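You operate a simulated robot arm through the tools that you are given. There is no shell and no other tool. Be economical: measure what you need, move in short steps, check, and stop when the job is done.

You are at the controls of a simulated robot arm. One attempt, no reset.

Task
Set voice, tempo, volume and shift as the yellow lesson card says.

Only the result counts: the job must be done as asked and must still hold three seconds after the hand-in. Knocking over, shifting, dropping, spilling or breaking anything else fails it.

Robot
A 7-joint arm with a two-finger parallel gripper, fixed in place. Base frame: the origin is at the foot of the arm, x ahead of it, y to its left, z up. Readings come in mm, degrees, newtons and seconds.
Its first joint turns from -115.0 to 115.0 degrees. Payload 3.91 kg.
The tool frame sits at the grasp point between the pads (the TCP): z along the fingers, y along the line on which they close. The tips reach 30 mm beyond it. Largest opening 110 mm; finger width 20, thickness 10; the body of the gripper, 48 by 112 mm, starts 55 mm behind the TCP.
Orientation is that of the tool frame in the base frame, as a unit quaternion [x, y, z, w]. With the fingers straight down and closing along the base's y, the tool's x points along the base's -x, its y along +y and its z along -z.

Tools
- The arm moves only by the tool step_arm. Its argument "steps" is a list that holds one entry, the list of rows, each a list of 6 numbers: the shift along the tool's x, y, z in mm, then the turn, a rotation vector about the tool's x, y, z in rad. In form: [[[x, y, z, rx, ry, rz], ...]]. A call has 1 to 20 rows; each row shifts and turns the commanded pose from where the row before left it, along the tool's axes as they then stand. "claw" is the closure, from 0 (fully open) to 1 (shut), set as the call begins (left out, the last holds). A row lasts 0.2 s, in which the tool goes at most 50 mm and 8.6 degrees; a call with a longer step from one row to the next is refused whole, and so is a gripper value outside its range. Where a pose cannot be reached the arm comes as near as it can. A force on the tool above 40 N (or 10 N above the force at the start of the call, whichever is more), or a blocked arm, ends the call early, and 0.2 s more pass. The fingers move at their own pace (about 108 mm/s each) and stop on an object; they squeeze with about 41 N. The grip force told is the motor's: it shows also when the fingers shut on nothing. Time passes only in rows, and 0.2 s behind the last, so rows that do not move let the fingers close. It gives the time, the measured TCP pose, the force on the tool (base axes), the opening and the grip force at its end, in the units of the frame above (readings bear some noise).
- Cameras (640 x 400 px; columns grow to the right, rows downward): "scene" is fixed at [399.9, 650.3, 1487.3]; the picture's right is [-0.85, 0.53, 0.00], its down [0.42, 0.67, -0.61] and it looks along [-0.32, -0.52, -0.79] (base axes); focal length 308 px, centre (320, 200). "wrist" rides on the gripper at [-36, 0, -57] in the tool frame; the picture's right is [0.00, -1.00, 0.00], its down [0.97, 0.00, -0.24] and it looks along [0.24, 0.00, 0.97] (tool axes); focal length 218 px, centre (320, 200). There is no depth. A picture from a camera that has moved, and an enlarged one, comes with that camera's place and axes in the base frame and with its lens.
- get_image(camera): a new picture of that camera. It takes no simulated time.
- lift_body(by): slides the trunk up (or, below 0, down) by that many mm; the arm rides with it, the base frame stays. It gives what a move gives, with no picture.
- enlarge(camera, box): a new picture of the part [left, top, right, bottom] of that camera's present view, enlarged. It takes no simulated time.
- job_done(): hands the job in; it is judged then, once.

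Work in short steps. Places have to be worked out from the pictures, the camera data and where the tool is seen: move nearer, look again, correct. Check each grasp and each placing, and mend what went wrong. You have 120 turns and 68 pictures in all, those below and enlarged ones among them. Open the gripper and draw the arm clear of the work before you hand the job in, unless the task says otherwise; then end with one line.

The tools are called after "Emit:" by a JSON object that holds its "op" and its "data". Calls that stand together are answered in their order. step_arm: Moves the arm, as the interface text tells. Its arguments: {"type":"object","properties":{"steps":{"type":"array","items":{"type":"array","items":{"type":"array","items":{"type":"number"}}}},"claw":{"type":"number"}},"required":["steps"]} The other tools are called the same way: lift_body (by) slides the trunk up or down; get_image (camera) takes a picture; enlarge (camera, box) takes an enlarged picture of a part of a camera's view; job_done () hands the job in.

At the start:

```text
time: 0.0
ee_pos: [169.1, 342.8, 1145.9]
tool_rot: [0.0, 1.0, 0.0, -0.001]
ft_force: [0.0, -0.5, -0.5]
gripper_width: 109.9
grip_force: 0.1
trunk travel left (down, up): [-700.0, 290.0]
```

scene: 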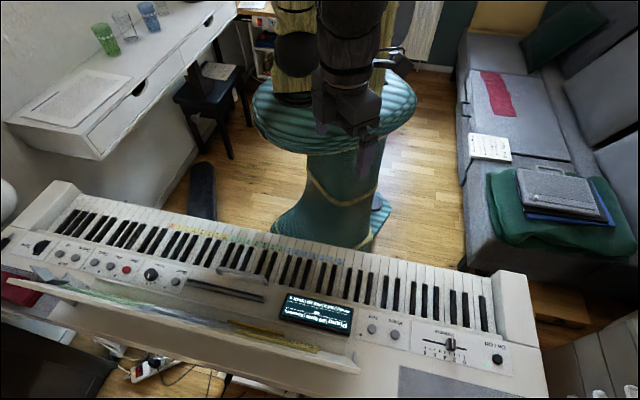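
wrist: 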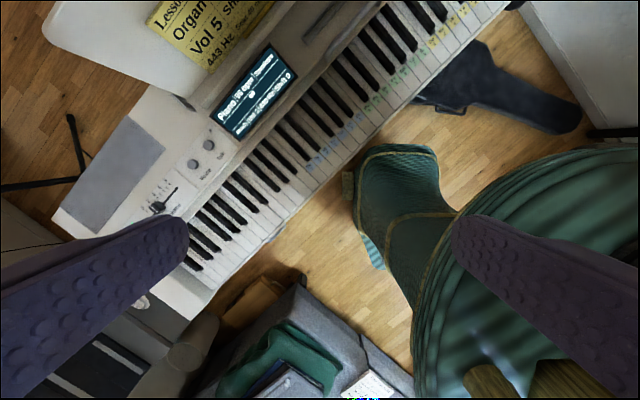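

The keyboard stands to the arm's left. I look closer at the card, the display and the panel first.

Emit:
{"op": "enlarge", "data": {"camera": "wrist", "box": [140, 0, 300, 100]}}

Emit:
{"op": "enlarge", "data": {"camera": "scene", "box": [260, 270, 530, 400]}}

Emit:
{"op": "enlarge", "data": {"camera": "scene", "box": [0, 210, 280, 330]}}

Emit:
{"op": "enlarge", "data": {"camera": "wrist", "box": [120, 40, 310, 230]}}

```text
4.00 times, centred on (220, 50) of wrist
camera zoom: at [205.4, 344.9, 1203.6], right [0.0, -1.0, 0.0], down [-0.97, 0.0, 0.24], along [-0.24, 0.0, -0.97], focal length 873 px, centre (720, 800)
```

zoom: 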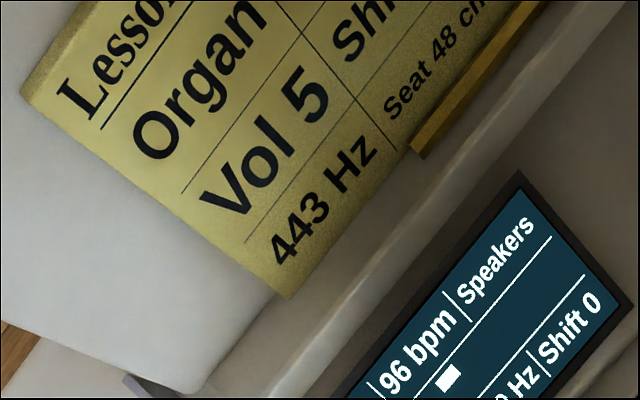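

```text
2.37 times, centred on (395, 335) of scene
camera zoom: at [399.9, 650.3, 1487.3], right [-0.85, 0.53, 0.0], down [0.42, 0.67, -0.61], along [-0.32, -0.52, -0.79], focal length 730 px, centre (142, -120)
```

zoom: 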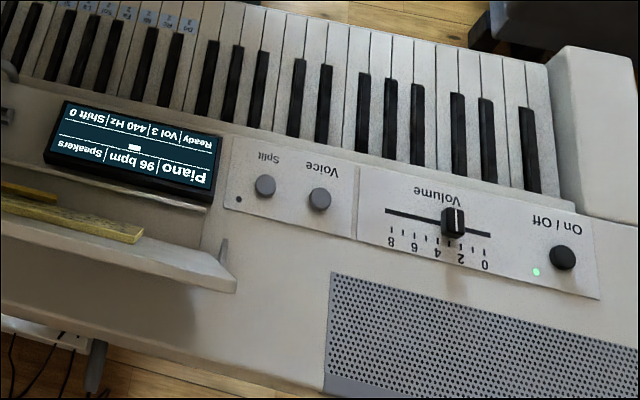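

```text
2.29 times, centred on (140, 270) of scene
camera zoom: at [399.9, 650.3, 1487.3], right [-0.85, 0.53, 0.0], down [0.42, 0.67, -0.61], along [-0.32, -0.52, -0.79], focal length 704 px, centre (731, 40)
```

zoom: 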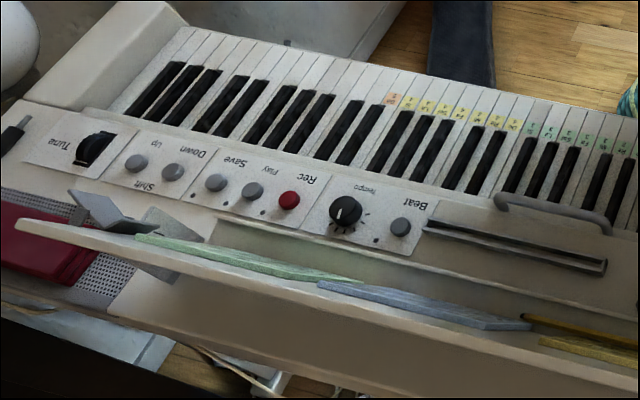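

```text
2.11 times, centred on (215, 135) of wrist
camera zoom: at [205.4, 344.9, 1203.6], right [0.0, -1.0, 0.0], down [-0.97, 0.0, 0.24], along [-0.24, 0.0, -0.97], focal length 460 px, centre (541, 337)
```

zoom: 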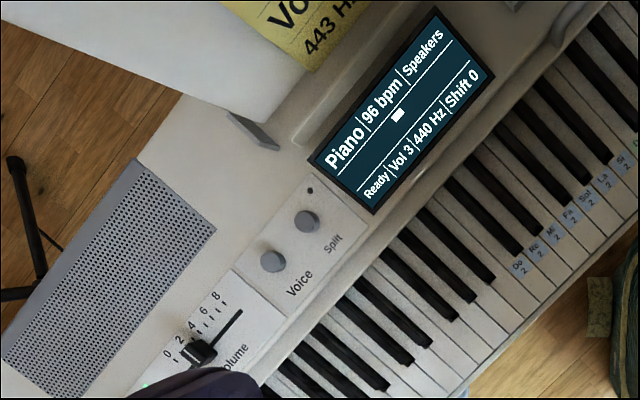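

The wrist camera is too far off to the side to read the whole card. I move +x by 135 mm and turn the gripper 45° so it lines up with the keyboard.

Emit:
{"op": "step_arm", "data": {"steps": [[[-45, 0, 0, 0, 0, 0], [-45, 0, 0, 0, 0, 0], [-45, 0, 0, 0, 0, 0], [0, 0, 0, 0, 0, -0.131], [0, 0, 0, 0, 0, -0.131], [0, 0, 0, 0, 0, -0.131], [0, 0, 0, 0, 0, -0.131], [0, 0, 0, 0, 0, -0.131], [0, 0, 0, 0, 0, -0.13]]], "claw": 1}}

Emit:
{"op": "get_image", "data": {"camera": "wrist"}}

```text
time: 2.0
ee_pos: [304.7, 342.5, 1147.2]
tool_rot: [-0.384, 0.923, 0.0, 0.0]
ft_force: [0.4, 0.3, -0.7]
gripper_width: 0.1
grip_force: 37.8
trunk travel left (down, up): [-700.0, 290.0]
```

```text
61 pictures are left
camera wrist: at [329.9, 370.1, 1204.0], right [0.71, -0.71, 0.0], down [-0.68, -0.69, 0.24], along [-0.17, -0.17, -0.97], focal length 218 px, centre (320, 200)
```

wrist: 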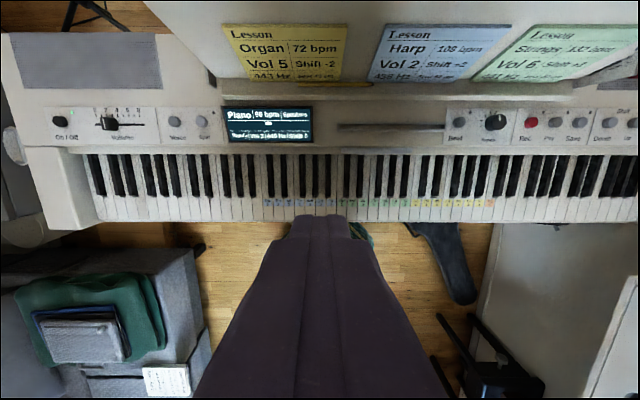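

Emit:
{"op": "enlarge", "data": {"camera": "wrist", "box": [220, 20, 350, 100]}}

Emit:
{"op": "enlarge", "data": {"camera": "wrist", "box": [430, 80, 640, 210]}}

Emit:
{"op": "enlarge", "data": {"camera": "wrist", "box": [30, 80, 340, 210]}}

```text
4.92 times, centred on (285, 60) of wrist
camera zoom: at [329.9, 370.1, 1204.0], right [0.71, -0.71, 0.0], down [-0.68, -0.69, 0.24], along [-0.17, -0.17, -0.97], focal length 1074 px, centre (492, 889)
```

zoom: 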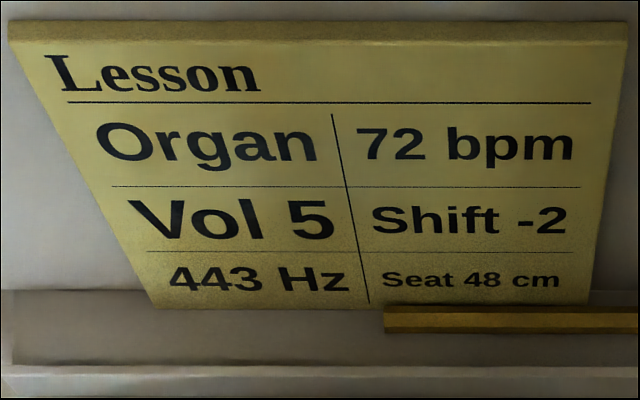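

```text
3.05 times, centred on (535, 145) of wrist
camera zoom: at [329.9, 370.1, 1204.0], right [0.71, -0.71, 0.0], down [-0.68, -0.69, 0.24], along [-0.17, -0.17, -0.97], focal length 665 px, centre (-335, 368)
```

zoom: 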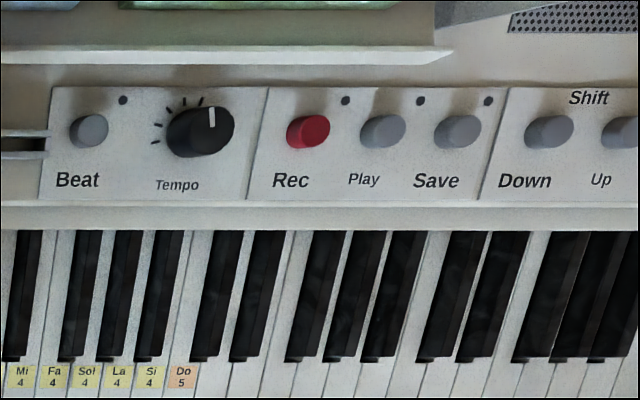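

```text
2.06 times, centred on (185, 145) of wrist
camera zoom: at [329.9, 370.1, 1204.0], right [0.71, -0.71, 0.0], down [-0.68, -0.69, 0.24], along [-0.17, -0.17, -0.97], focal length 451 px, centre (599, 314)
```

zoom: 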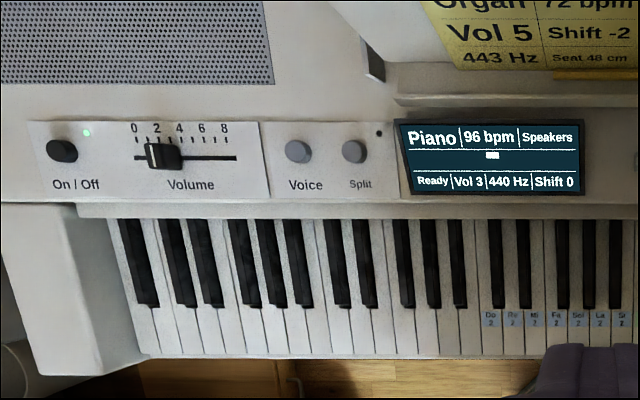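

The yellow card says Organ, 72 bpm, Vol 5, Shift -2; the display shows Piano, 96, 3 and 0. I judge the Voice button to be at about (178, 584, 800), and go above it with closed fingers.

Emit:
{"op": "step_arm", "data": {"steps": [[[-10.2, 32.5, 30.9, 0, 0, 0], [-10.2, 32.5, 30.9, 0, 0, 0], [-10.2, 32.5, 30.9, 0, 0, 0], [-10.2, 32.5, 30.9, 0, 0, 0], [-10.2, 32.5, 30.9, 0, 0, 0], [-10.2, 32.5, 30.9, 0, 0, 0], [-10.2, 32.5, 30.9, 0, 0, 0], [-10.2, 32.5, 30.9, 0, 0, 0], [0, 0, 0, 0, 0, 0]]]}}

Emit:
{"op": "get_image", "data": {"camera": "wrist"}}

Emit:
{"op": "get_image", "data": {"camera": "scene"}}

```text
time: 4.0
ee_pos: [179.1, 585.9, 899.4]
tool_rot: [-0.384, 0.924, 0.0, 0.0]
ft_force: [-0.1, 0.5, 0.5]
gripper_width: 0.0
grip_force: 37.3
trunk travel left (down, up): [-700.0, 290.0]
```

```text
57 pictures are left
camera wrist: at [204.7, 613.2, 956.0], right [0.71, -0.71, 0.0], down [-0.69, -0.69, 0.24], along [-0.17, -0.17, -0.97], focal length 218 px, centre (320, 200)
```

wrist: 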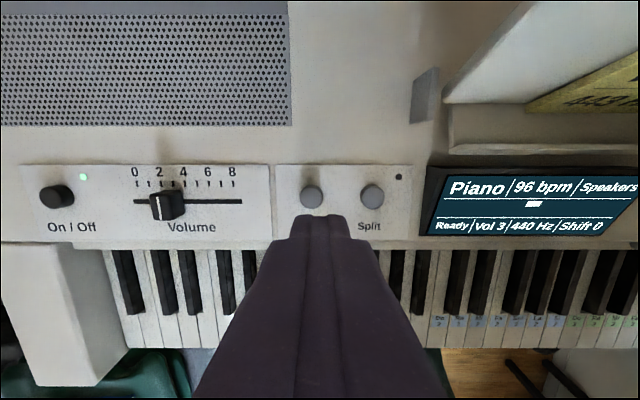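

```text
56 pictures are left
```

scene: 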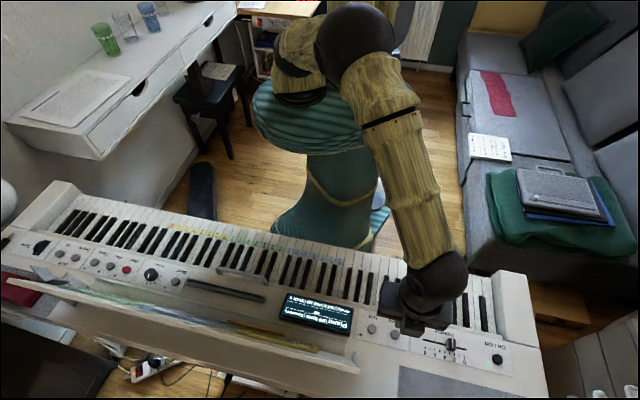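

The Voice button sits about 5.5 mm along tool +y and 1.5 mm toward the back. I centre on it and come down to about 10 mm above it.

Emit:
{"op": "step_arm", "data": {"steps": [[[-1.5, 5.5, 0, 0, 0, 0], [0, 0, 25, 0, 0, 0], [0, 0, 25, 0, 0, 0], [0, 0, 0, 0, 0, 0]]]}}

Emit:
{"op": "get_image", "data": {"camera": "wrist"}}

Emit:
{"op": "enlarge", "data": {"camera": "scene", "box": [340, 270, 460, 370]}}

```text
time: 5.0
ee_pos: [175.2, 591.2, 849.2]
tool_rot: [-0.382, 0.924, 0.001, 0.0]
ft_force: [-0.1, -0.4, 1.2]
gripper_width: 0.3
grip_force: 37.5
trunk travel left (down, up): [-700.0, 290.0]
```

```text
55 pictures are left
camera wrist: at [201.3, 618.8, 905.6], right [0.71, -0.71, 0.0], down [-0.69, -0.69, 0.24], along [-0.17, -0.17, -0.97], focal length 218 px, centre (320, 200)
```

wrist: 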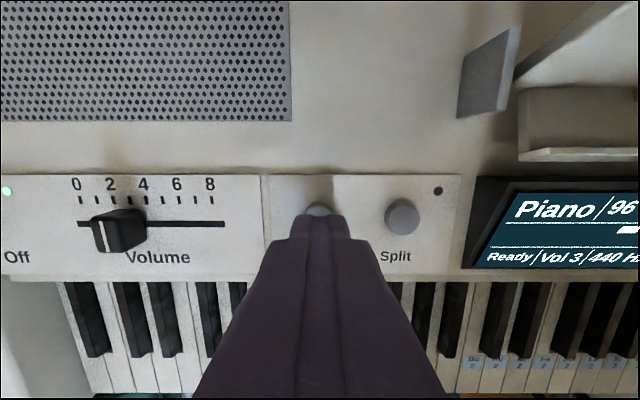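

```text
4.00 times, centred on (400, 320) of scene
camera zoom: at [399.9, 650.3, 1487.3], right [-0.85, 0.53, 0.0], down [0.42, 0.67, -0.61], along [-0.32, -0.52, -0.79], focal length 1233 px, centre (0, -280)
```

zoom: 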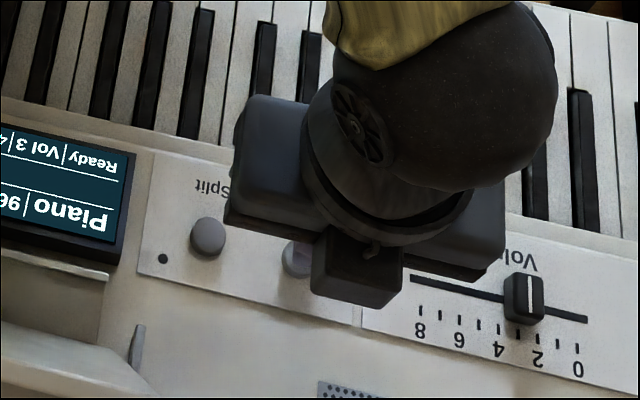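

The tips are at about z 819 and the button lines up to within 2 mm. I go down slowly and watch the force and the display.

Emit:
{"op": "step_arm", "data": {"steps": [[[-1.5, 0.8, 5, 0, 0, 0], [0, 0, 4, 0, 0, 0], [0, 0, 3, 0, 0, 0], [0, 0, 0, 0, 0, 0]]]}}

Emit:
{"op": "enlarge", "data": {"camera": "scene", "box": [270, 280, 430, 350]}}

```text
time: 6.0
ee_pos: [175.4, 591.3, 837.9]
tool_rot: [-0.382, 0.924, 0.0, 0.0]
ft_force: [-0.7, 0.3, -1.1]
gripper_width: 0.2
grip_force: 37.2
trunk travel left (down, up): [-700.0, 290.0]
```

```text
4.00 times, centred on (350, 315) of scene
camera zoom: at [399.9, 650.3, 1487.3], right [-0.85, 0.53, 0.0], down [0.42, 0.67, -0.61], along [-0.32, -0.52, -0.79], focal length 1233 px, centre (200, -260)
```

zoom: 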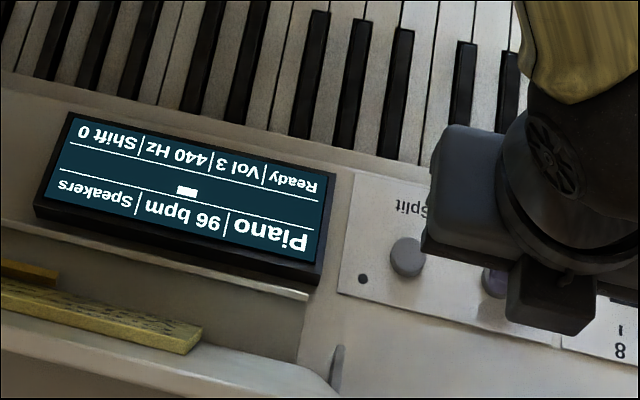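

No contact yet with the tips at z≈808. I keep going down in 1.5 mm rows.

Emit:
{"op": "step_arm", "data": {"steps": [[[0, 0, 1.5, 0, 0, 0], [0, 0, 1.5, 0, 0, 0], [0, 0, 1.5, 0, 0, 0], [0, 0, 0, 0, 0, 0]]]}}

```text
time: 7.0
ee_pos: [174.5, 592.9, 833.2]
tool_rot: [-0.383, 0.924, 0.0, 0.0]
ft_force: [-0.4, 0.1, 0.0]
gripper_width: 0.0
grip_force: 37.8
trunk travel left (down, up): [-700.0, 290.0]
```

Emit:
{"op": "step_arm", "data": {"steps": [[[0, 0, 1.5, 0, 0, 0], [0, 0, 1.5, 0, 0, 0], [0, 0, 0, 0, 0, 0]]]}}

Emit:
{"op": "enlarge", "data": {"camera": "scene", "box": [270, 280, 430, 350]}}

```text
time: 7.8
ee_pos: [175.1, 592.9, 829.6]
tool_rot: [-0.383, 0.924, 0.0, 0.001]
ft_force: [-0.7, 0.2, 0.1]
gripper_width: 0.2
grip_force: 37.5
trunk travel left (down, up): [-700.0, 290.0]
```

```text
4.00 times, centred on (350, 315) of scene
camera zoom: at [399.9, 650.3, 1487.3], right [-0.85, 0.53, 0.0], down [0.42, 0.67, -0.61], along [-0.32, -0.52, -0.79], focal length 1233 px, centre (200, -260)
```

zoom: 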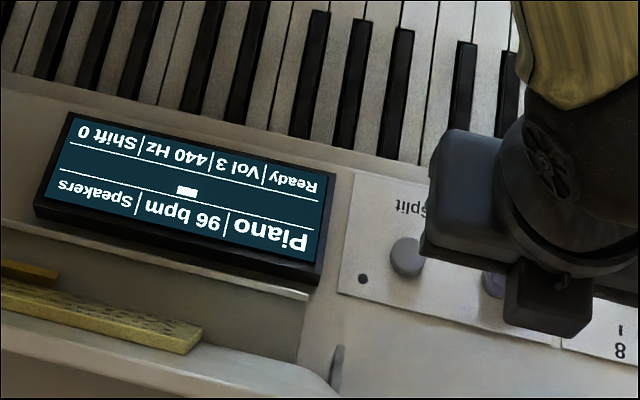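

Still no contact at z≈800. I check the gap with the wrist camera.

Emit:
{"op": "enlarge", "data": {"camera": "wrist", "box": [220, 150, 420, 275]}}

```text
3.20 times, centred on (320, 212) of wrist
camera zoom: at [200.7, 619.0, 886.6], right [0.71, -0.71, 0.0], down [-0.69, -0.69, 0.24], along [-0.17, -0.17, -0.97], focal length 698 px, centre (320, 160)
```

zoom: 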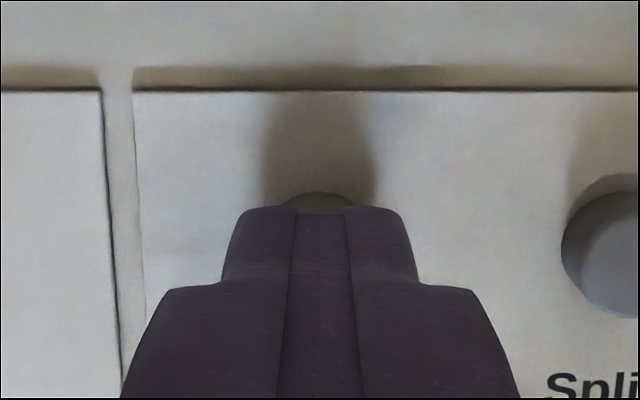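

The disc's position suggests the button top is nearer z 788, about 3 mm toward the player. I correct by +2.5 mm in tool x and go on down.

Emit:
{"op": "step_arm", "data": {"steps": [[[2.5, 0, 2, 0, 0, 0], [0, 0, 2, 0, 0, 0], [0, 0, 2, 0, 0, 0], [0, 0, 2, 0, 0, 0], [0, 0, 0, 0, 0, 0]]]}}

```text
time: 9.0
ee_pos: [173.8, 588.1, 822.5]
tool_rot: [-0.383, 0.924, 0.0, 0.0]
ft_force: [-0.9, -0.2, 0.0]
gripper_width: 0.1
grip_force: 37.4
trunk travel left (down, up): [-700.0, 290.0]
```

Emit:
{"op": "step_arm", "data": {"steps": [[[0, 0, 1.5, 0, 0, 0], [0, 0, 1.5, 0, 0, 0], [0, 0, 0, 0, 0, 0]]]}}

Emit:
{"op": "enlarge", "data": {"camera": "scene", "box": [270, 280, 430, 350]}}

```text
time: 9.8
ee_pos: [173.2, 589.7, 818.9]
tool_rot: [-0.382, 0.924, 0.001, 0.0]
ft_force: [0.0, -0.7, -0.2]
gripper_width: 0.0
grip_force: 37.8
trunk travel left (down, up): [-700.0, 290.0]
```

```text
4.00 times, centred on (350, 315) of scene
camera zoom: at [399.9, 650.3, 1487.3], right [-0.85, 0.53, 0.0], down [0.42, 0.67, -0.61], along [-0.32, -0.52, -0.79], focal length 1233 px, centre (200, -260)
```

zoom: 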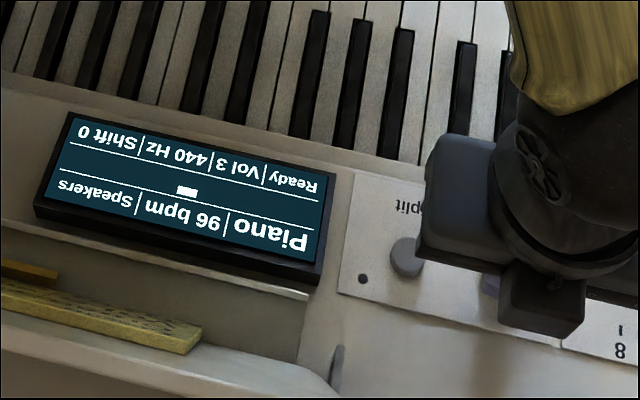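

Emit:
{"op": "step_arm", "data": {"steps": [[[0, 0, 1.2, 0, 0, 0], [0, 0, 1.2, 0, 0, 0], [0, 0, 0, 0, 0, 0]]]}}

Emit:
{"op": "enlarge", "data": {"camera": "wrist", "box": [220, 150, 420, 275]}}

```text
time: 10.6
ee_pos: [173.6, 590.6, 818.0]
tool_rot: [-0.382, 0.924, 0.0, 0.0]
ft_force: [-0.6, -0.3, -0.1]
gripper_width: 0.0
grip_force: 38.1
trunk travel left (down, up): [-700.0, 290.0]
```

```text
3.20 times, centred on (320, 212) of wrist
camera zoom: at [199.3, 617.2, 873.3], right [0.71, -0.71, 0.0], down [-0.69, -0.69, 0.24], along [-0.17, -0.17, -0.97], focal length 698 px, centre (320, 160)
```

zoom: 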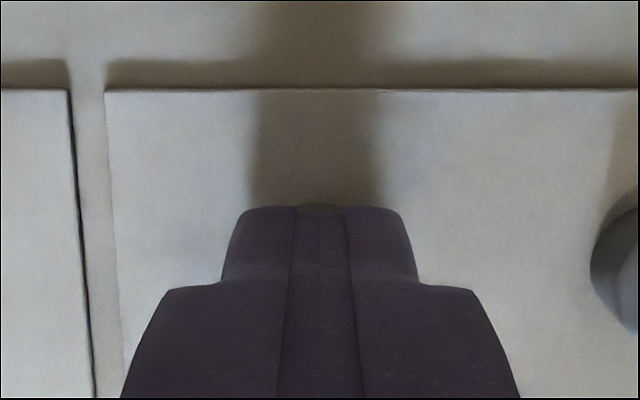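

The tips are over the button and close to it. I keep going down in small rows.

Emit:
{"op": "step_arm", "data": {"steps": [[[0, 0, 1.2, 0, 0, 0], [0, 0, 1.2, 0, 0, 0], [0, 0, 0, 0, 0, 0]]]}}

Emit:
{"op": "enlarge", "data": {"camera": "scene", "box": [270, 280, 430, 350]}}

```text
time: 11.4
ee_pos: [173.7, 589.5, 815.8]
tool_rot: [-0.383, 0.924, 0.001, 0.0]
ft_force: [0.3, 0.5, 1.1]
gripper_width: 0.1
grip_force: 38.0
trunk travel left (down, up): [-700.0, 290.0]
```

```text
4.00 times, centred on (350, 315) of scene
camera zoom: at [399.9, 650.3, 1487.3], right [-0.85, 0.53, 0.0], down [0.42, 0.67, -0.61], along [-0.32, -0.52, -0.79], focal length 1233 px, centre (200, -260)
```

zoom: 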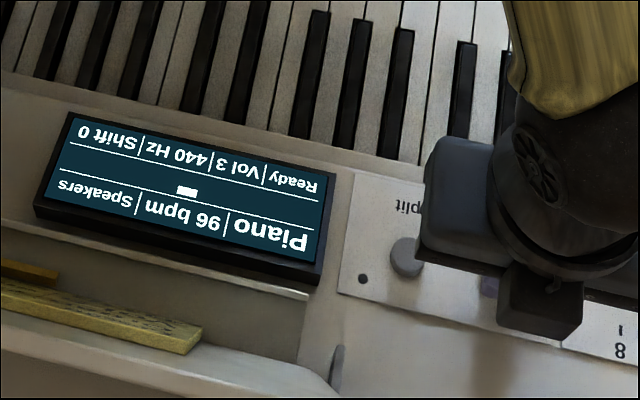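

Emit:
{"op": "step_arm", "data": {"steps": [[[0, 0, 1.2, 0, 0, 0], [0, 0, 1.2, 0, 0, 0], [0, 0, 0, 0, 0, 0]]]}}

```text
time: 12.2
ee_pos: [173.4, 589.6, 812.8]
tool_rot: [-0.382, 0.924, 0.001, -0.001]
ft_force: [-0.2, 1.8, 1.2]
gripper_width: 0.1
grip_force: 37.3
trunk travel left (down, up): [-700.0, 290.0]
```

Force is starting to show (about 1.5 N). One more small push.

Emit:
{"op": "step_arm", "data": {"steps": [[[0, 0, 1.2, 0, 0, 0], [0, 0, 0, 0, 0, 0]]]}}

Emit:
{"op": "enlarge", "data": {"camera": "scene", "box": [270, 280, 430, 350]}}

```text
time: 12.8
ee_pos: [173.8, 589.4, 811.8]
tool_rot: [-0.383, 0.924, 0.002, 0.0]
ft_force: [0.7, 1.6, 6.0]
gripper_width: 0.0
grip_force: 37.6
trunk travel left (down, up): [-700.0, 290.0]
```

```text
4.00 times, centred on (350, 315) of scene
camera zoom: at [399.9, 650.3, 1487.3], right [-0.85, 0.53, 0.0], down [0.42, 0.67, -0.61], along [-0.32, -0.52, -0.79], focal length 1233 px, centre (200, -260)
```

zoom: 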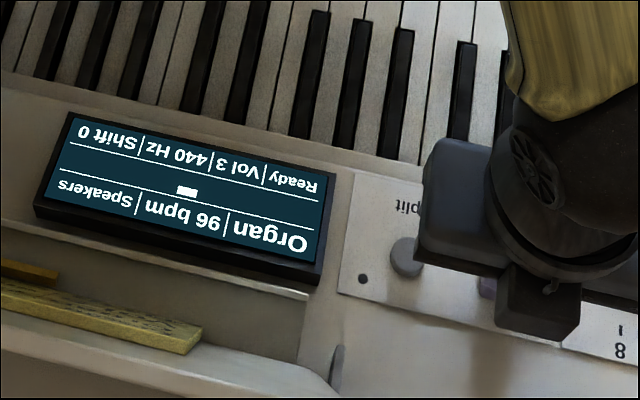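

The voice is now Organ. I lift off and move about 110 mm along tool +y, over the volume slider.

Emit:
{"op": "step_arm", "data": {"steps": [[[0, 0, -30, 0, 0, 0], [0, 0, -30, 0, 0, 0], [0, 36, 0, 0, 0, 0], [0, 36, 0, 0, 0, 0], [0, 38, 0, 0, 0, 0], [0, 0, 0, 0, 0, 0]]]}}

Emit:
{"op": "get_image", "data": {"camera": "wrist"}}

Emit:
{"op": "enlarge", "data": {"camera": "scene", "box": [270, 280, 510, 385]}}

```text
time: 14.2
ee_pos: [97.2, 668.5, 872.0]
tool_rot: [-0.383, 0.924, 0.0, 0.0]
ft_force: [0.1, 0.4, -0.5]
gripper_width: 0.0
grip_force: 37.7
trunk travel left (down, up): [-700.0, 290.0]
```

```text
46 pictures are left
camera wrist: at [122.7, 695.4, 928.0], right [0.71, -0.71, 0.0], down [-0.69, -0.69, 0.24], along [-0.17, -0.17, -0.97], focal length 218 px, centre (320, 200)
```

wrist: 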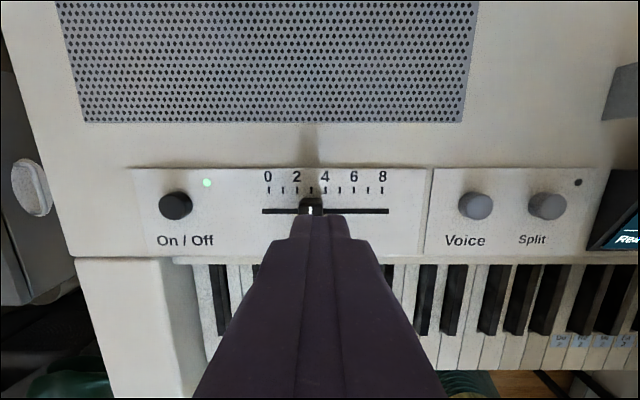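

```text
2.67 times, centred on (390, 332) of scene
camera zoom: at [399.9, 650.3, 1487.3], right [-0.85, 0.53, 0.0], down [0.42, 0.67, -0.61], along [-0.32, -0.52, -0.79], focal length 822 px, centre (133, -153)
```

zoom: 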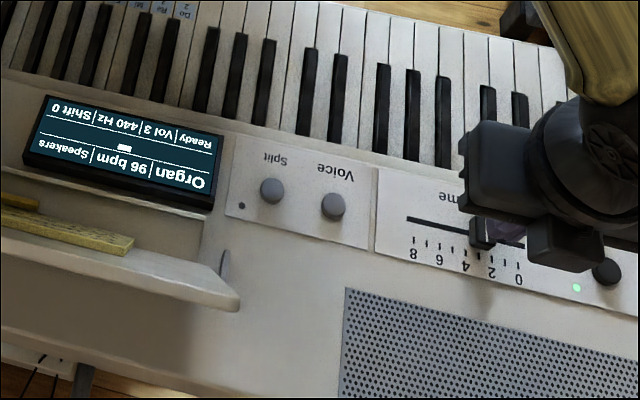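

The slider knob is about 5 mm along tool +y, and its slot lies about 8 mm toward the player. I centre on it, open the fingers to about 45 mm and look between them.

Emit:
{"op": "step_arm", "data": {"steps": [[[8, 5, 0, 0, 0, 0], [0, 0, 10, 0, 0, 0], [0, 0, 0, 0, 0, 0]]], "claw": 0.58}}

Emit:
{"op": "enlarge", "data": {"camera": "wrist", "box": [200, 130, 440, 280]}}

```text
time: 15.0
ee_pos: [85.9, 665.2, 860.5]
tool_rot: [-0.383, 0.924, 0.001, 0.0]
ft_force: [-0.6, 0.4, 0.2]
gripper_width: 46.6
grip_force: 0.0
trunk travel left (down, up): [-700.0, 290.0]
```

```text
2.67 times, centred on (320, 205) of wrist
camera zoom: at [112.6, 692.8, 918.0], right [0.71, -0.71, 0.0], down [-0.69, -0.69, 0.24], along [-0.17, -0.17, -0.97], focal length 582 px, centre (320, 187)
```

zoom: 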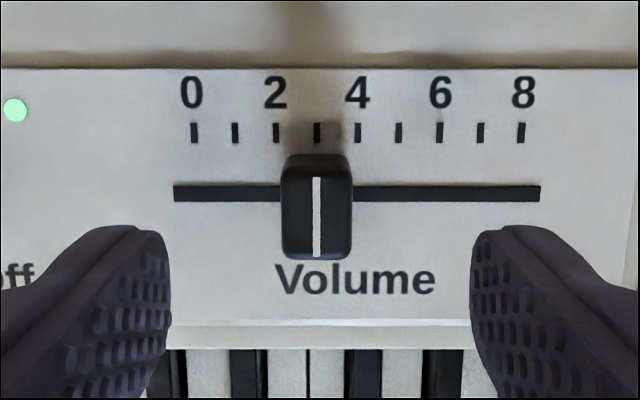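

The fingers straddle the knob with its line centred, and the ticks are about 10.1 mm apart. I go down 42 mm and look again.

Emit:
{"op": "step_arm", "data": {"steps": [[[1.5, 0, 14, 0, 0, 0], [0, 0, 14, 0, 0, 0], [0, 0, 14, 0, 0, 0], [0, 0, 0, 0, 0, 0]]]}}

Emit:
{"op": "enlarge", "data": {"camera": "wrist", "box": [200, 130, 440, 280]}}

Emit:
{"op": "enlarge", "data": {"camera": "scene", "box": [390, 300, 510, 375]}}

```text
time: 16.0
ee_pos: [85.6, 662.2, 819.8]
tool_rot: [-0.383, 0.924, 0.0, 0.0]
ft_force: [-0.8, 0.2, 0.2]
gripper_width: 46.0
grip_force: 0.0
trunk travel left (down, up): [-700.0, 290.0]
```

```text
2.67 times, centred on (320, 205) of wrist
camera zoom: at [111.3, 690.0, 876.2], right [0.71, -0.71, 0.0], down [-0.69, -0.69, 0.24], along [-0.17, -0.17, -0.97], focal length 582 px, centre (320, 187)
```

zoom: 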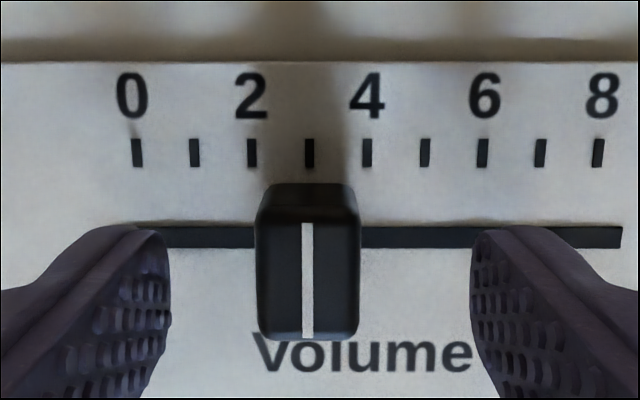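

```text
5.33 times, centred on (450, 338) of scene
camera zoom: at [399.9, 650.3, 1487.3], right [-0.85, 0.53, 0.0], down [0.42, 0.67, -0.61], along [-0.32, -0.52, -0.79], focal length 1644 px, centre (-373, -533)
```

zoom: 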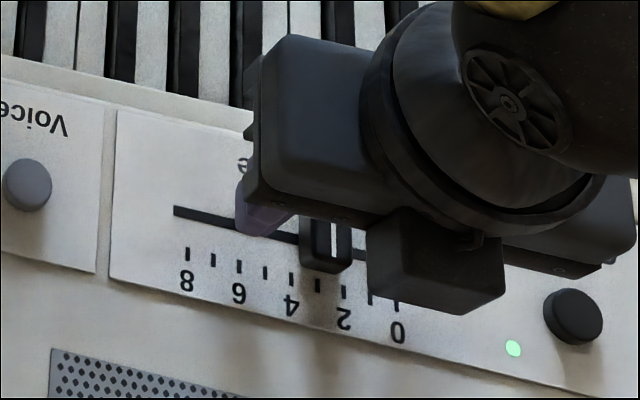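

The panel is at about z 772, so the tips clear it by 17 mm. I go down 9 mm, then close on the knob.

Emit:
{"op": "step_arm", "data": {"steps": [[[0, 1.8, 5, 0, 0, 0], [0, 0, 4, 0, 0, 0], [0, 0, 0, 0, 0, 0]]]}}

Emit:
{"op": "step_arm", "data": {"steps": [[[0, 0, 0, 0, 0, 0], [0, 0, 0, 0, 0, 0]]], "claw": 1}}

Emit:
{"op": "get_image", "data": {"camera": "wrist"}}

```text
time: 16.8
ee_pos: [83.8, 663.6, 810.3]
tool_rot: [-0.383, 0.924, -0.001, 0.001]
ft_force: [-0.2, -0.8, -0.4]
gripper_width: 46.0
grip_force: 0.0
trunk travel left (down, up): [-700.0, 290.0]
```

```text
time: 17.4
ee_pos: [83.8, 664.4, 810.4]
tool_rot: [-0.383, 0.924, -0.001, 0.0]
ft_force: [-0.1, -0.1, -0.2]
gripper_width: 15.7
grip_force: 45.0
trunk travel left (down, up): [-700.0, 290.0]
```

```text
41 pictures are left
camera wrist: at [109.5, 691.4, 866.7], right [0.71, -0.71, 0.0], down [-0.69, -0.69, 0.24], along [-0.17, -0.17, -0.97], focal length 218 px, centre (320, 200)
```

wrist: 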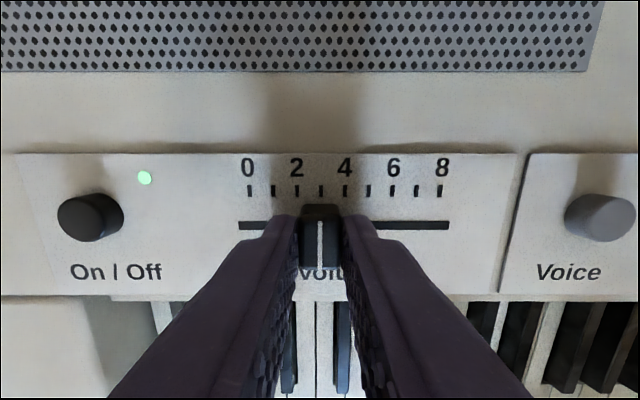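

The knob is gripped (15.7 mm wide). I slide it 19 mm toward tool -y and check.

Emit:
{"op": "step_arm", "data": {"steps": [[[0, -5, 0, 0, 0, 0], [0, -5, 0, 0, 0, 0], [0, -5, 0, 0, 0, 0], [0, -4, 0, 0, 0, 0], [0, 0, 0, 0, 0, 0]]]}}

Emit:
{"op": "enlarge", "data": {"camera": "scene", "box": [270, 280, 510, 385]}}

Emit:
{"op": "enlarge", "data": {"camera": "wrist", "box": [200, 130, 440, 280]}}

```text
time: 18.6
ee_pos: [98.3, 652.1, 810.4]
tool_rot: [-0.383, 0.924, 0.0, 0.0]
ft_force: [-5.4, -3.4, -3.4]
gripper_width: 15.5
grip_force: 45.3
trunk travel left (down, up): [-700.0, 290.0]
```

```text
2.67 times, centred on (390, 332) of scene
camera zoom: at [399.9, 650.3, 1487.3], right [-0.85, 0.53, 0.0], down [0.42, 0.67, -0.61], along [-0.32, -0.52, -0.79], focal length 822 px, centre (133, -153)
```

zoom: 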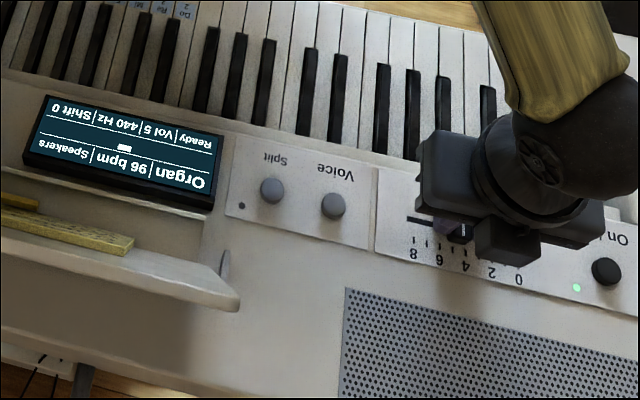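

```text
2.67 times, centred on (320, 205) of wrist
camera zoom: at [122.3, 678.7, 866.7], right [0.71, -0.71, 0.0], down [-0.69, -0.69, 0.24], along [-0.17, -0.17, -0.97], focal length 582 px, centre (320, 187)
```

zoom: 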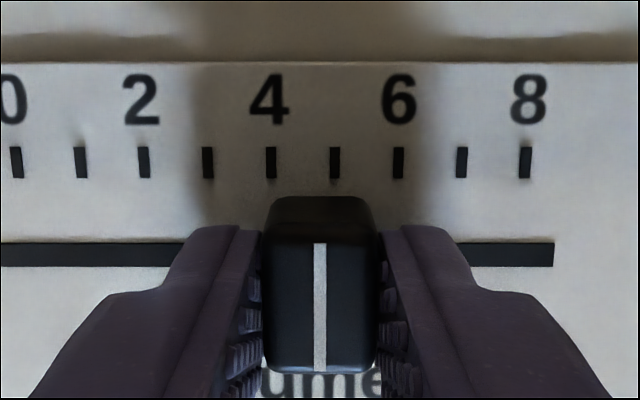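

The display shows Vol 5, but the knob sits about 0.24 of a division short. I nudge it 2.3 mm further to centre it.

Emit:
{"op": "step_arm", "data": {"steps": [[[0, -2.3, 0, 0, 0, 0], [0, 0, 0, 0, 0, 0]]]}}

Emit:
{"op": "enlarge", "data": {"camera": "wrist", "box": [200, 130, 440, 280]}}

```text
time: 19.2
ee_pos: [97.5, 649.7, 810.4]
tool_rot: [-0.383, 0.924, 0.001, 0.0]
ft_force: [-7.2, -7.7, -3.6]
gripper_width: 15.7
grip_force: 45.0
trunk travel left (down, up): [-700.0, 290.0]
```

```text
2.67 times, centred on (320, 205) of wrist
camera zoom: at [123.8, 677.3, 866.6], right [0.71, -0.71, 0.0], down [-0.69, -0.69, 0.24], along [-0.17, -0.17, -0.97], focal length 582 px, centre (320, 187)
```

zoom: 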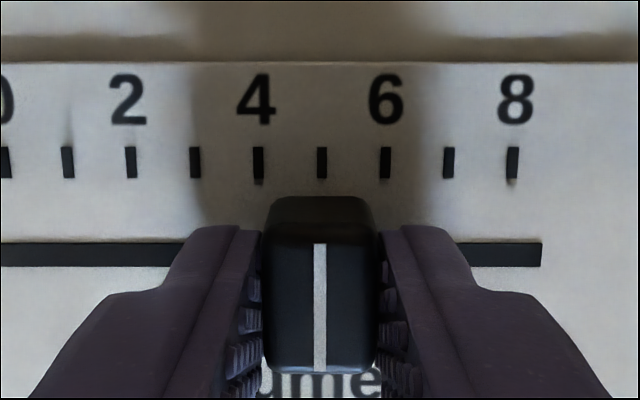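

The volume is centred on 5. I release gently and rise straight up, well above everything.

Emit:
{"op": "step_arm", "data": {"steps": [[[0, 0, 0, 0, 0, 0], [0, 0, 0, 0, 0, 0], [0, 0, -20, 0, 0, 0], [0, 0, -40, 0, 0, 0], [15, 0, -45, 0, 0, 0], [15, 0, -45, 0, 0, 0], [15, 0, -40, 0, 0, 0], [0, 0, 0, 0, 0, 0]]], "claw": 0.72}}

Emit:
{"op": "get_image", "data": {"camera": "wrist"}}

```text
time: 21.0
ee_pos: [65.7, 617.0, 1000.5]
tool_rot: [-0.382, 0.924, 0.0, 0.001]
ft_force: [-0.1, -0.2, 0.3]
gripper_width: 30.8
grip_force: 0.0
trunk travel left (down, up): [-700.0, 290.0]
```

```text
37 pictures are left
camera wrist: at [91.9, 643.6, 1056.7], right [0.71, -0.71, 0.0], down [-0.69, -0.69, 0.24], along [-0.17, -0.17, -0.97], focal length 218 px, centre (320, 200)
```

wrist: 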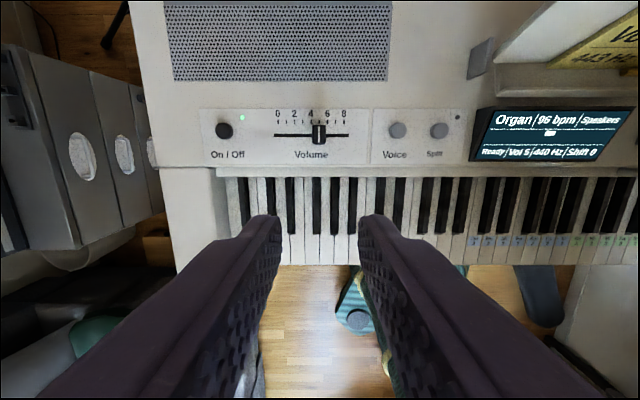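

Vol 5 holds. I now travel along the keyboard, about 45 mm on the player's side of the panel, toward the Tempo knob at about (583, 172).

Emit:
{"op": "step_arm", "data": {"steps": [[[0, -45, 0, 0, 0, 0], [0, -45, 0, 0, 0, 0], [0, -45, 0, 0, 0, 0], [0, -45, 0, 0, 0, 0], [0, -45, 0, 0, 0, 0], [0, -45, 0, 0, 0, 0], [0, -45, 0, 0, 0, 0], [0, -45, 0, 0, 0, 0], [0, -45, 0, 0, 0, 0], [0, -45, 0, 0, 0, 0], [0, -45, 0, 0, 0, 0], [0, -45, 0, 0, 0, 0], [0, -45, 0, 0, 0, 0], [0, -45, 0, 0, 0, 0], [0, -45, 0, 0, 0, 0], [0, 0, 0, 0, 0, 0]]]}}

Emit:
{"op": "get_image", "data": {"camera": "wrist"}}

Emit:
{"op": "get_image", "data": {"camera": "scene"}}

```text
time: 24.4
ee_pos: [546.4, 141.3, 999.0]
tool_rot: [-0.383, 0.924, 0.0, 0.001]
ft_force: [-0.1, 0.3, -0.3]
gripper_width: 30.8
grip_force: 0.0
trunk travel left (down, up): [-700.0, 290.0]
```

```text
36 pictures are left
camera wrist: at [571.7, 169.5, 1056.7], right [0.71, -0.71, 0.0], down [-0.69, -0.69, 0.24], along [-0.17, -0.17, -0.97], focal length 218 px, centre (320, 200)
```

wrist: 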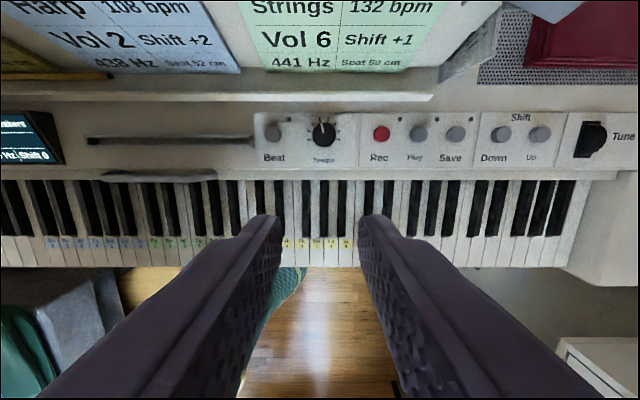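

```text
35 pictures are left
```

scene: 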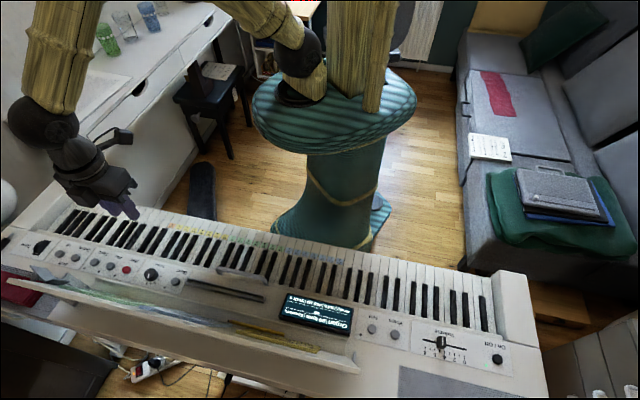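

The knob appears about 53 mm toward the stand and 4 mm sideways. I move over it at TCP z≈900 and check both clearance and pointer.

Emit:
{"op": "step_arm", "data": {"steps": [[[-20, -2, 35, 0, 0, 0], [-20, -1.5, 35, 0, 0, 0], [-10, -1, 30, 0, 0, 0], [0, 0, 0, 0, 0, 0]]]}}

Emit:
{"op": "get_image", "data": {"camera": "wrist"}}

Emit:
{"op": "enlarge", "data": {"camera": "scene", "box": [60, 180, 260, 320]}}

```text
time: 25.4
ee_pos: [582.7, 172.9, 899.2]
tool_rot: [-0.383, 0.924, 0.001, 0.0]
ft_force: [0.4, -0.3, 0.6]
gripper_width: 30.8
grip_force: 0.1
trunk travel left (down, up): [-700.0, 290.0]
```

```text
34 pictures are left
camera wrist: at [608.6, 200.1, 956.1], right [0.71, -0.71, 0.0], down [-0.69, -0.69, 0.24], along [-0.17, -0.17, -0.97], focal length 218 px, centre (320, 200)
```

wrist: 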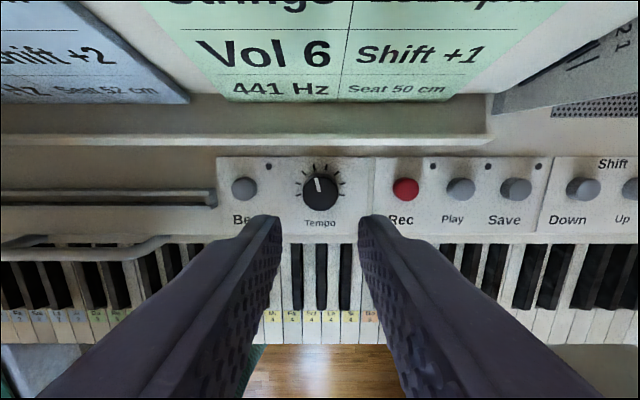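

```text
2.86 times, centred on (160, 250) of scene
camera zoom: at [399.9, 650.3, 1487.3], right [-0.85, 0.53, 0.0], down [0.42, 0.67, -0.61], along [-0.32, -0.52, -0.79], focal length 880 px, centre (777, 57)
```

zoom: 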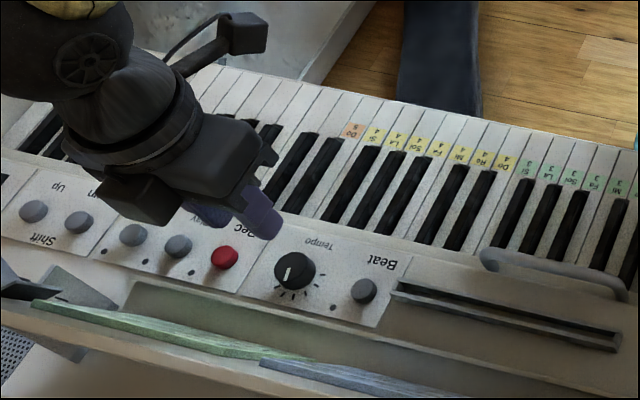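

The gripper is centred over the Tempo knob and clear of the stand. I read the pointer and scale close up, and open the fingers to about 50 mm.

Emit:
{"op": "step_arm", "data": {"steps": [[[-1, -1, 20, 0, 0, 0], [0, 0, 0, 0, 0, 0]]], "claw": 0.54}}

Emit:
{"op": "enlarge", "data": {"camera": "wrist", "box": [240, 130, 400, 230]}}

```text
time: 26.0
ee_pos: [584.5, 173.3, 880.1]
tool_rot: [-0.383, 0.924, 0.0, 0.0]
ft_force: [0.6, 0.2, 0.6]
gripper_width: 50.5
grip_force: 0.2
trunk travel left (down, up): [-700.0, 290.0]
```

```text
4.00 times, centred on (320, 180) of wrist
camera zoom: at [610.3, 200.5, 936.4], right [0.71, -0.71, 0.0], down [-0.69, -0.69, 0.24], along [-0.17, -0.17, -0.97], focal length 873 px, centre (320, 280)
```

zoom: 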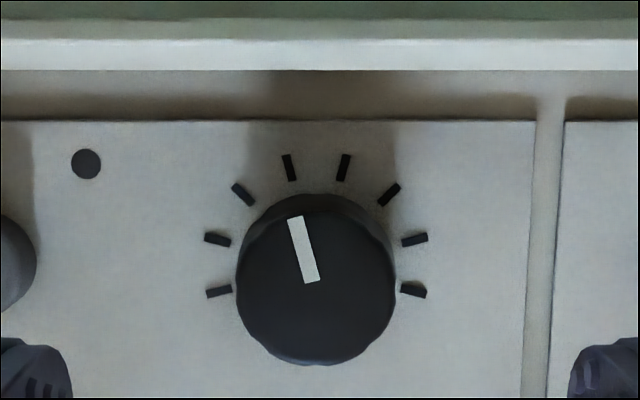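

The ticks are about 30° apart with the pointer on the 4th. If 96 sits there at 12 bpm per tick, 72 is about 60° counter-clockwise. I pre-turn the gripper 30° clockwise and come down around the knob.

Emit:
{"op": "step_arm", "data": {"steps": [[[1.2, 0.7, 10, 0, 0, 0], [0, 0, 0, 0, 0, 0.13], [0, 0, 0, 0, 0, 0.13], [0, 0, 0, 0, 0, 0.13], [0, 0, 0, 0, 0, 0.13], [0, 0, 20, 0, 0, 0], [0, 0, 20, 0, 0, 0], [0, 0, 8, 0, 0, 0], [0, 0, 0, 0, 0, 0]]]}}

Emit:
{"op": "get_image", "data": {"camera": "wrist"}}

Emit:
{"op": "enlarge", "data": {"camera": "scene", "box": [80, 210, 240, 310]}}

```text
time: 28.0
ee_pos: [582.1, 172.8, 819.4]
tool_rot: [-0.132, 0.991, 0.0, 0.0]
ft_force: [0.1, 0.1, 0.1]
gripper_width: 50.7
grip_force: 0.1
trunk travel left (down, up): [-700.0, 290.0]
```

```text
31 pictures are left
camera wrist: at [617.7, 183.5, 876.8], right [0.26, -0.96, 0.0], down [-0.94, -0.25, 0.24], along [-0.23, -0.06, -0.97], focal length 218 px, centre (320, 200)
```

wrist: 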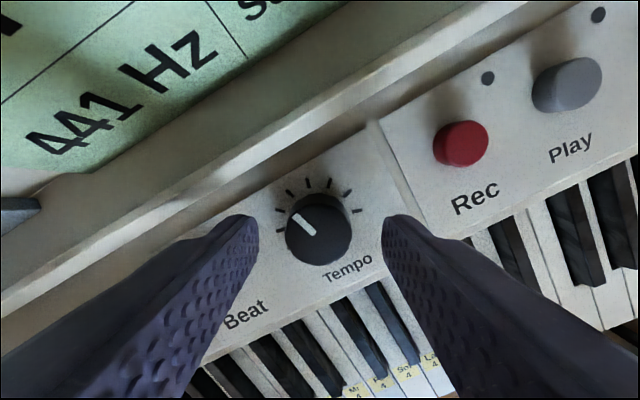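

```text
4.00 times, centred on (160, 260) of scene
camera zoom: at [399.9, 650.3, 1487.3], right [-0.85, 0.53, 0.0], down [0.42, 0.67, -0.61], along [-0.32, -0.52, -0.79], focal length 1233 px, centre (960, -40)
```

zoom: 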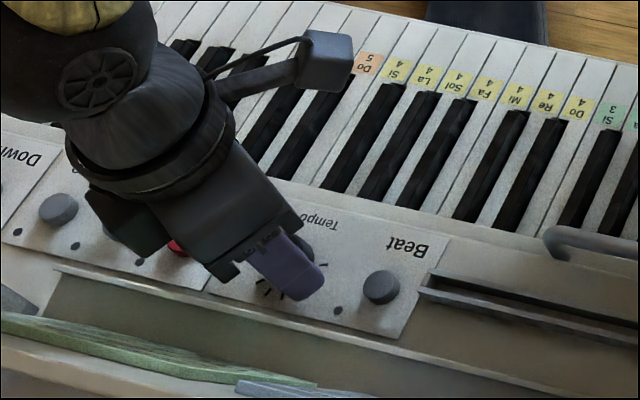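

The knob is centred between the fingers, about 2 mm off in tool x. I correct that, go down 9 mm and grip.

Emit:
{"op": "step_arm", "data": {"steps": [[[-2, 0, 5, 0, 0, 0], [0, 0, 4, 0, 0, 0], [0, 0, 0, 0, 0, 0]]]}}

Emit:
{"op": "step_arm", "data": {"steps": [[[0, 0, 0, 0, 0, 0], [0, 0, 0, 0, 0, 0]]], "claw": 1}}

Emit:
{"op": "get_image", "data": {"camera": "wrist"}}

```text
time: 28.8
ee_pos: [585.2, 172.4, 811.2]
tool_rot: [-0.132, 0.991, -0.001, 0.0]
ft_force: [-0.3, -0.9, -0.1]
gripper_width: 50.7
grip_force: 0.0
trunk travel left (down, up): [-700.0, 290.0]
```

```text
time: 29.4
ee_pos: [583.9, 172.5, 812.3]
tool_rot: [-0.133, 0.991, 0.001, -0.001]
ft_force: [-0.2, 3.3, -0.2]
gripper_width: 28.5
grip_force: 44.9
trunk travel left (down, up): [-700.0, 290.0]
```

```text
29 pictures are left
camera wrist: at [619.8, 184.8, 868.4], right [0.26, -0.96, 0.0], down [-0.94, -0.26, 0.24], along [-0.23, -0.06, -0.97], focal length 218 px, centre (320, 200)
```

wrist: 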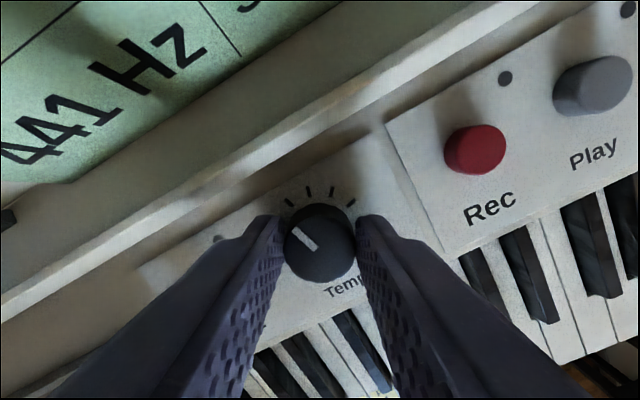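

The knob is gripped at 28.5 mm. I turn 30° counter-clockwise and read the display.

Emit:
{"op": "step_arm", "data": {"steps": [[[0, 0, 0, 0, 0, -0.13], [0, 0, 0, 0, 0, -0.13], [0, 0, 0, 0, 0, -0.13], [0, 0, 0, 0, 0, -0.13], [0, 0, 0, 0, 0, 0]]]}}

Emit:
{"op": "enlarge", "data": {"camera": "scene", "box": [80, 210, 360, 350]}}

```text
time: 30.6
ee_pos: [584.3, 173.9, 812.1]
tool_rot: [-0.383, 0.924, 0.001, -0.002]
ft_force: [-8.5, 4.9, -9.0]
gripper_width: 28.4
grip_force: 45.5
trunk travel left (down, up): [-700.0, 290.0]
```

```text
2.29 times, centred on (220, 280) of scene
camera zoom: at [399.9, 650.3, 1487.3], right [-0.85, 0.53, 0.0], down [0.42, 0.67, -0.61], along [-0.32, -0.52, -0.79], focal length 704 px, centre (549, 17)
```

zoom: 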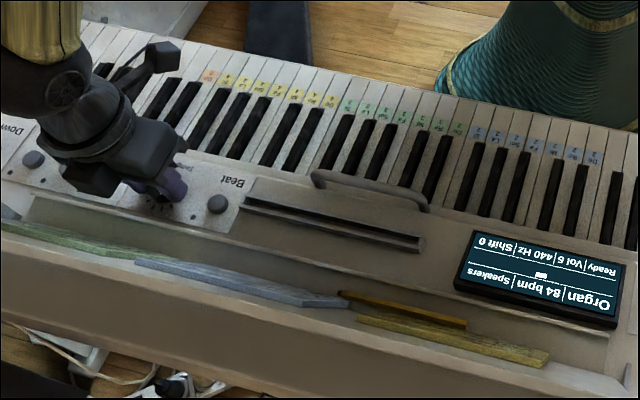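

84 bpm, as predicted. The Vol digit is unclear at this size, so I read it closer.

Emit:
{"op": "enlarge", "data": {"camera": "scene", "box": [275, 285, 360, 340]}}

```text
7.27 times, centred on (318, 312) of scene
camera zoom: at [399.9, 650.3, 1487.3], right [-0.85, 0.53, 0.0], down [0.42, 0.67, -0.61], along [-0.32, -0.52, -0.79], focal length 2241 px, centre (338, -618)
```

zoom: 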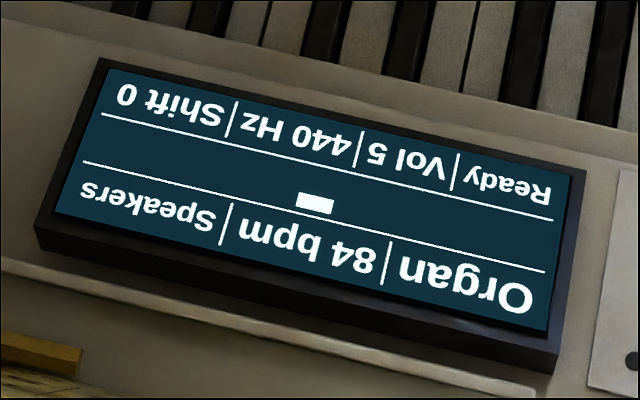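

Vol 5 is still set. I turn another 30° counter-clockwise.

Emit:
{"op": "step_arm", "data": {"steps": [[[0, 0, 0, 0, 0, -0.13], [0, 0, 0, 0, 0, -0.13], [0, 0, 0, 0, 0, -0.13], [0, 0, 0, 0, 0, -0.13], [0, 0, 0, 0, 0, 0]]]}}

Emit:
{"op": "enlarge", "data": {"camera": "scene", "box": [275, 285, 360, 340]}}

Emit:
{"op": "get_image", "data": {"camera": "wrist"}}

```text
time: 31.8
ee_pos: [583.6, 174.6, 812.4]
tool_rot: [-0.608, 0.794, 0.002, -0.002]
ft_force: [-13.2, 8.9, -12.8]
gripper_width: 28.4
grip_force: 44.3
trunk travel left (down, up): [-700.0, 290.0]
```

```text
7.27 times, centred on (318, 312) of scene
camera zoom: at [399.9, 650.3, 1487.3], right [-0.85, 0.53, 0.0], down [0.42, 0.67, -0.61], along [-0.32, -0.52, -0.79], focal length 2241 px, centre (338, -618)
```

zoom: 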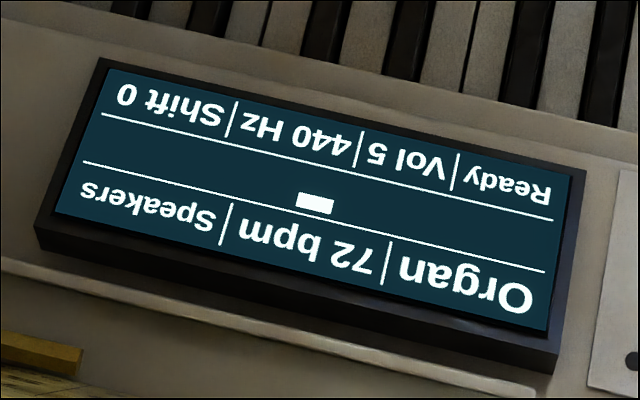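

```text
25 pictures are left
camera wrist: at [593.7, 211.2, 868.4], right [0.97, -0.26, 0.0], down [-0.25, -0.94, 0.24], along [-0.07, -0.23, -0.97], focal length 218 px, centre (320, 200)
```

wrist: 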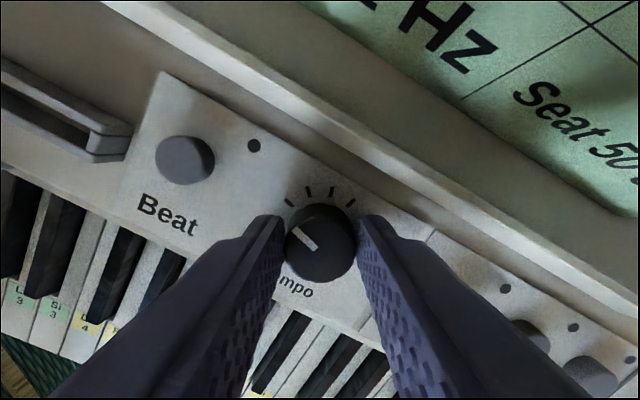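

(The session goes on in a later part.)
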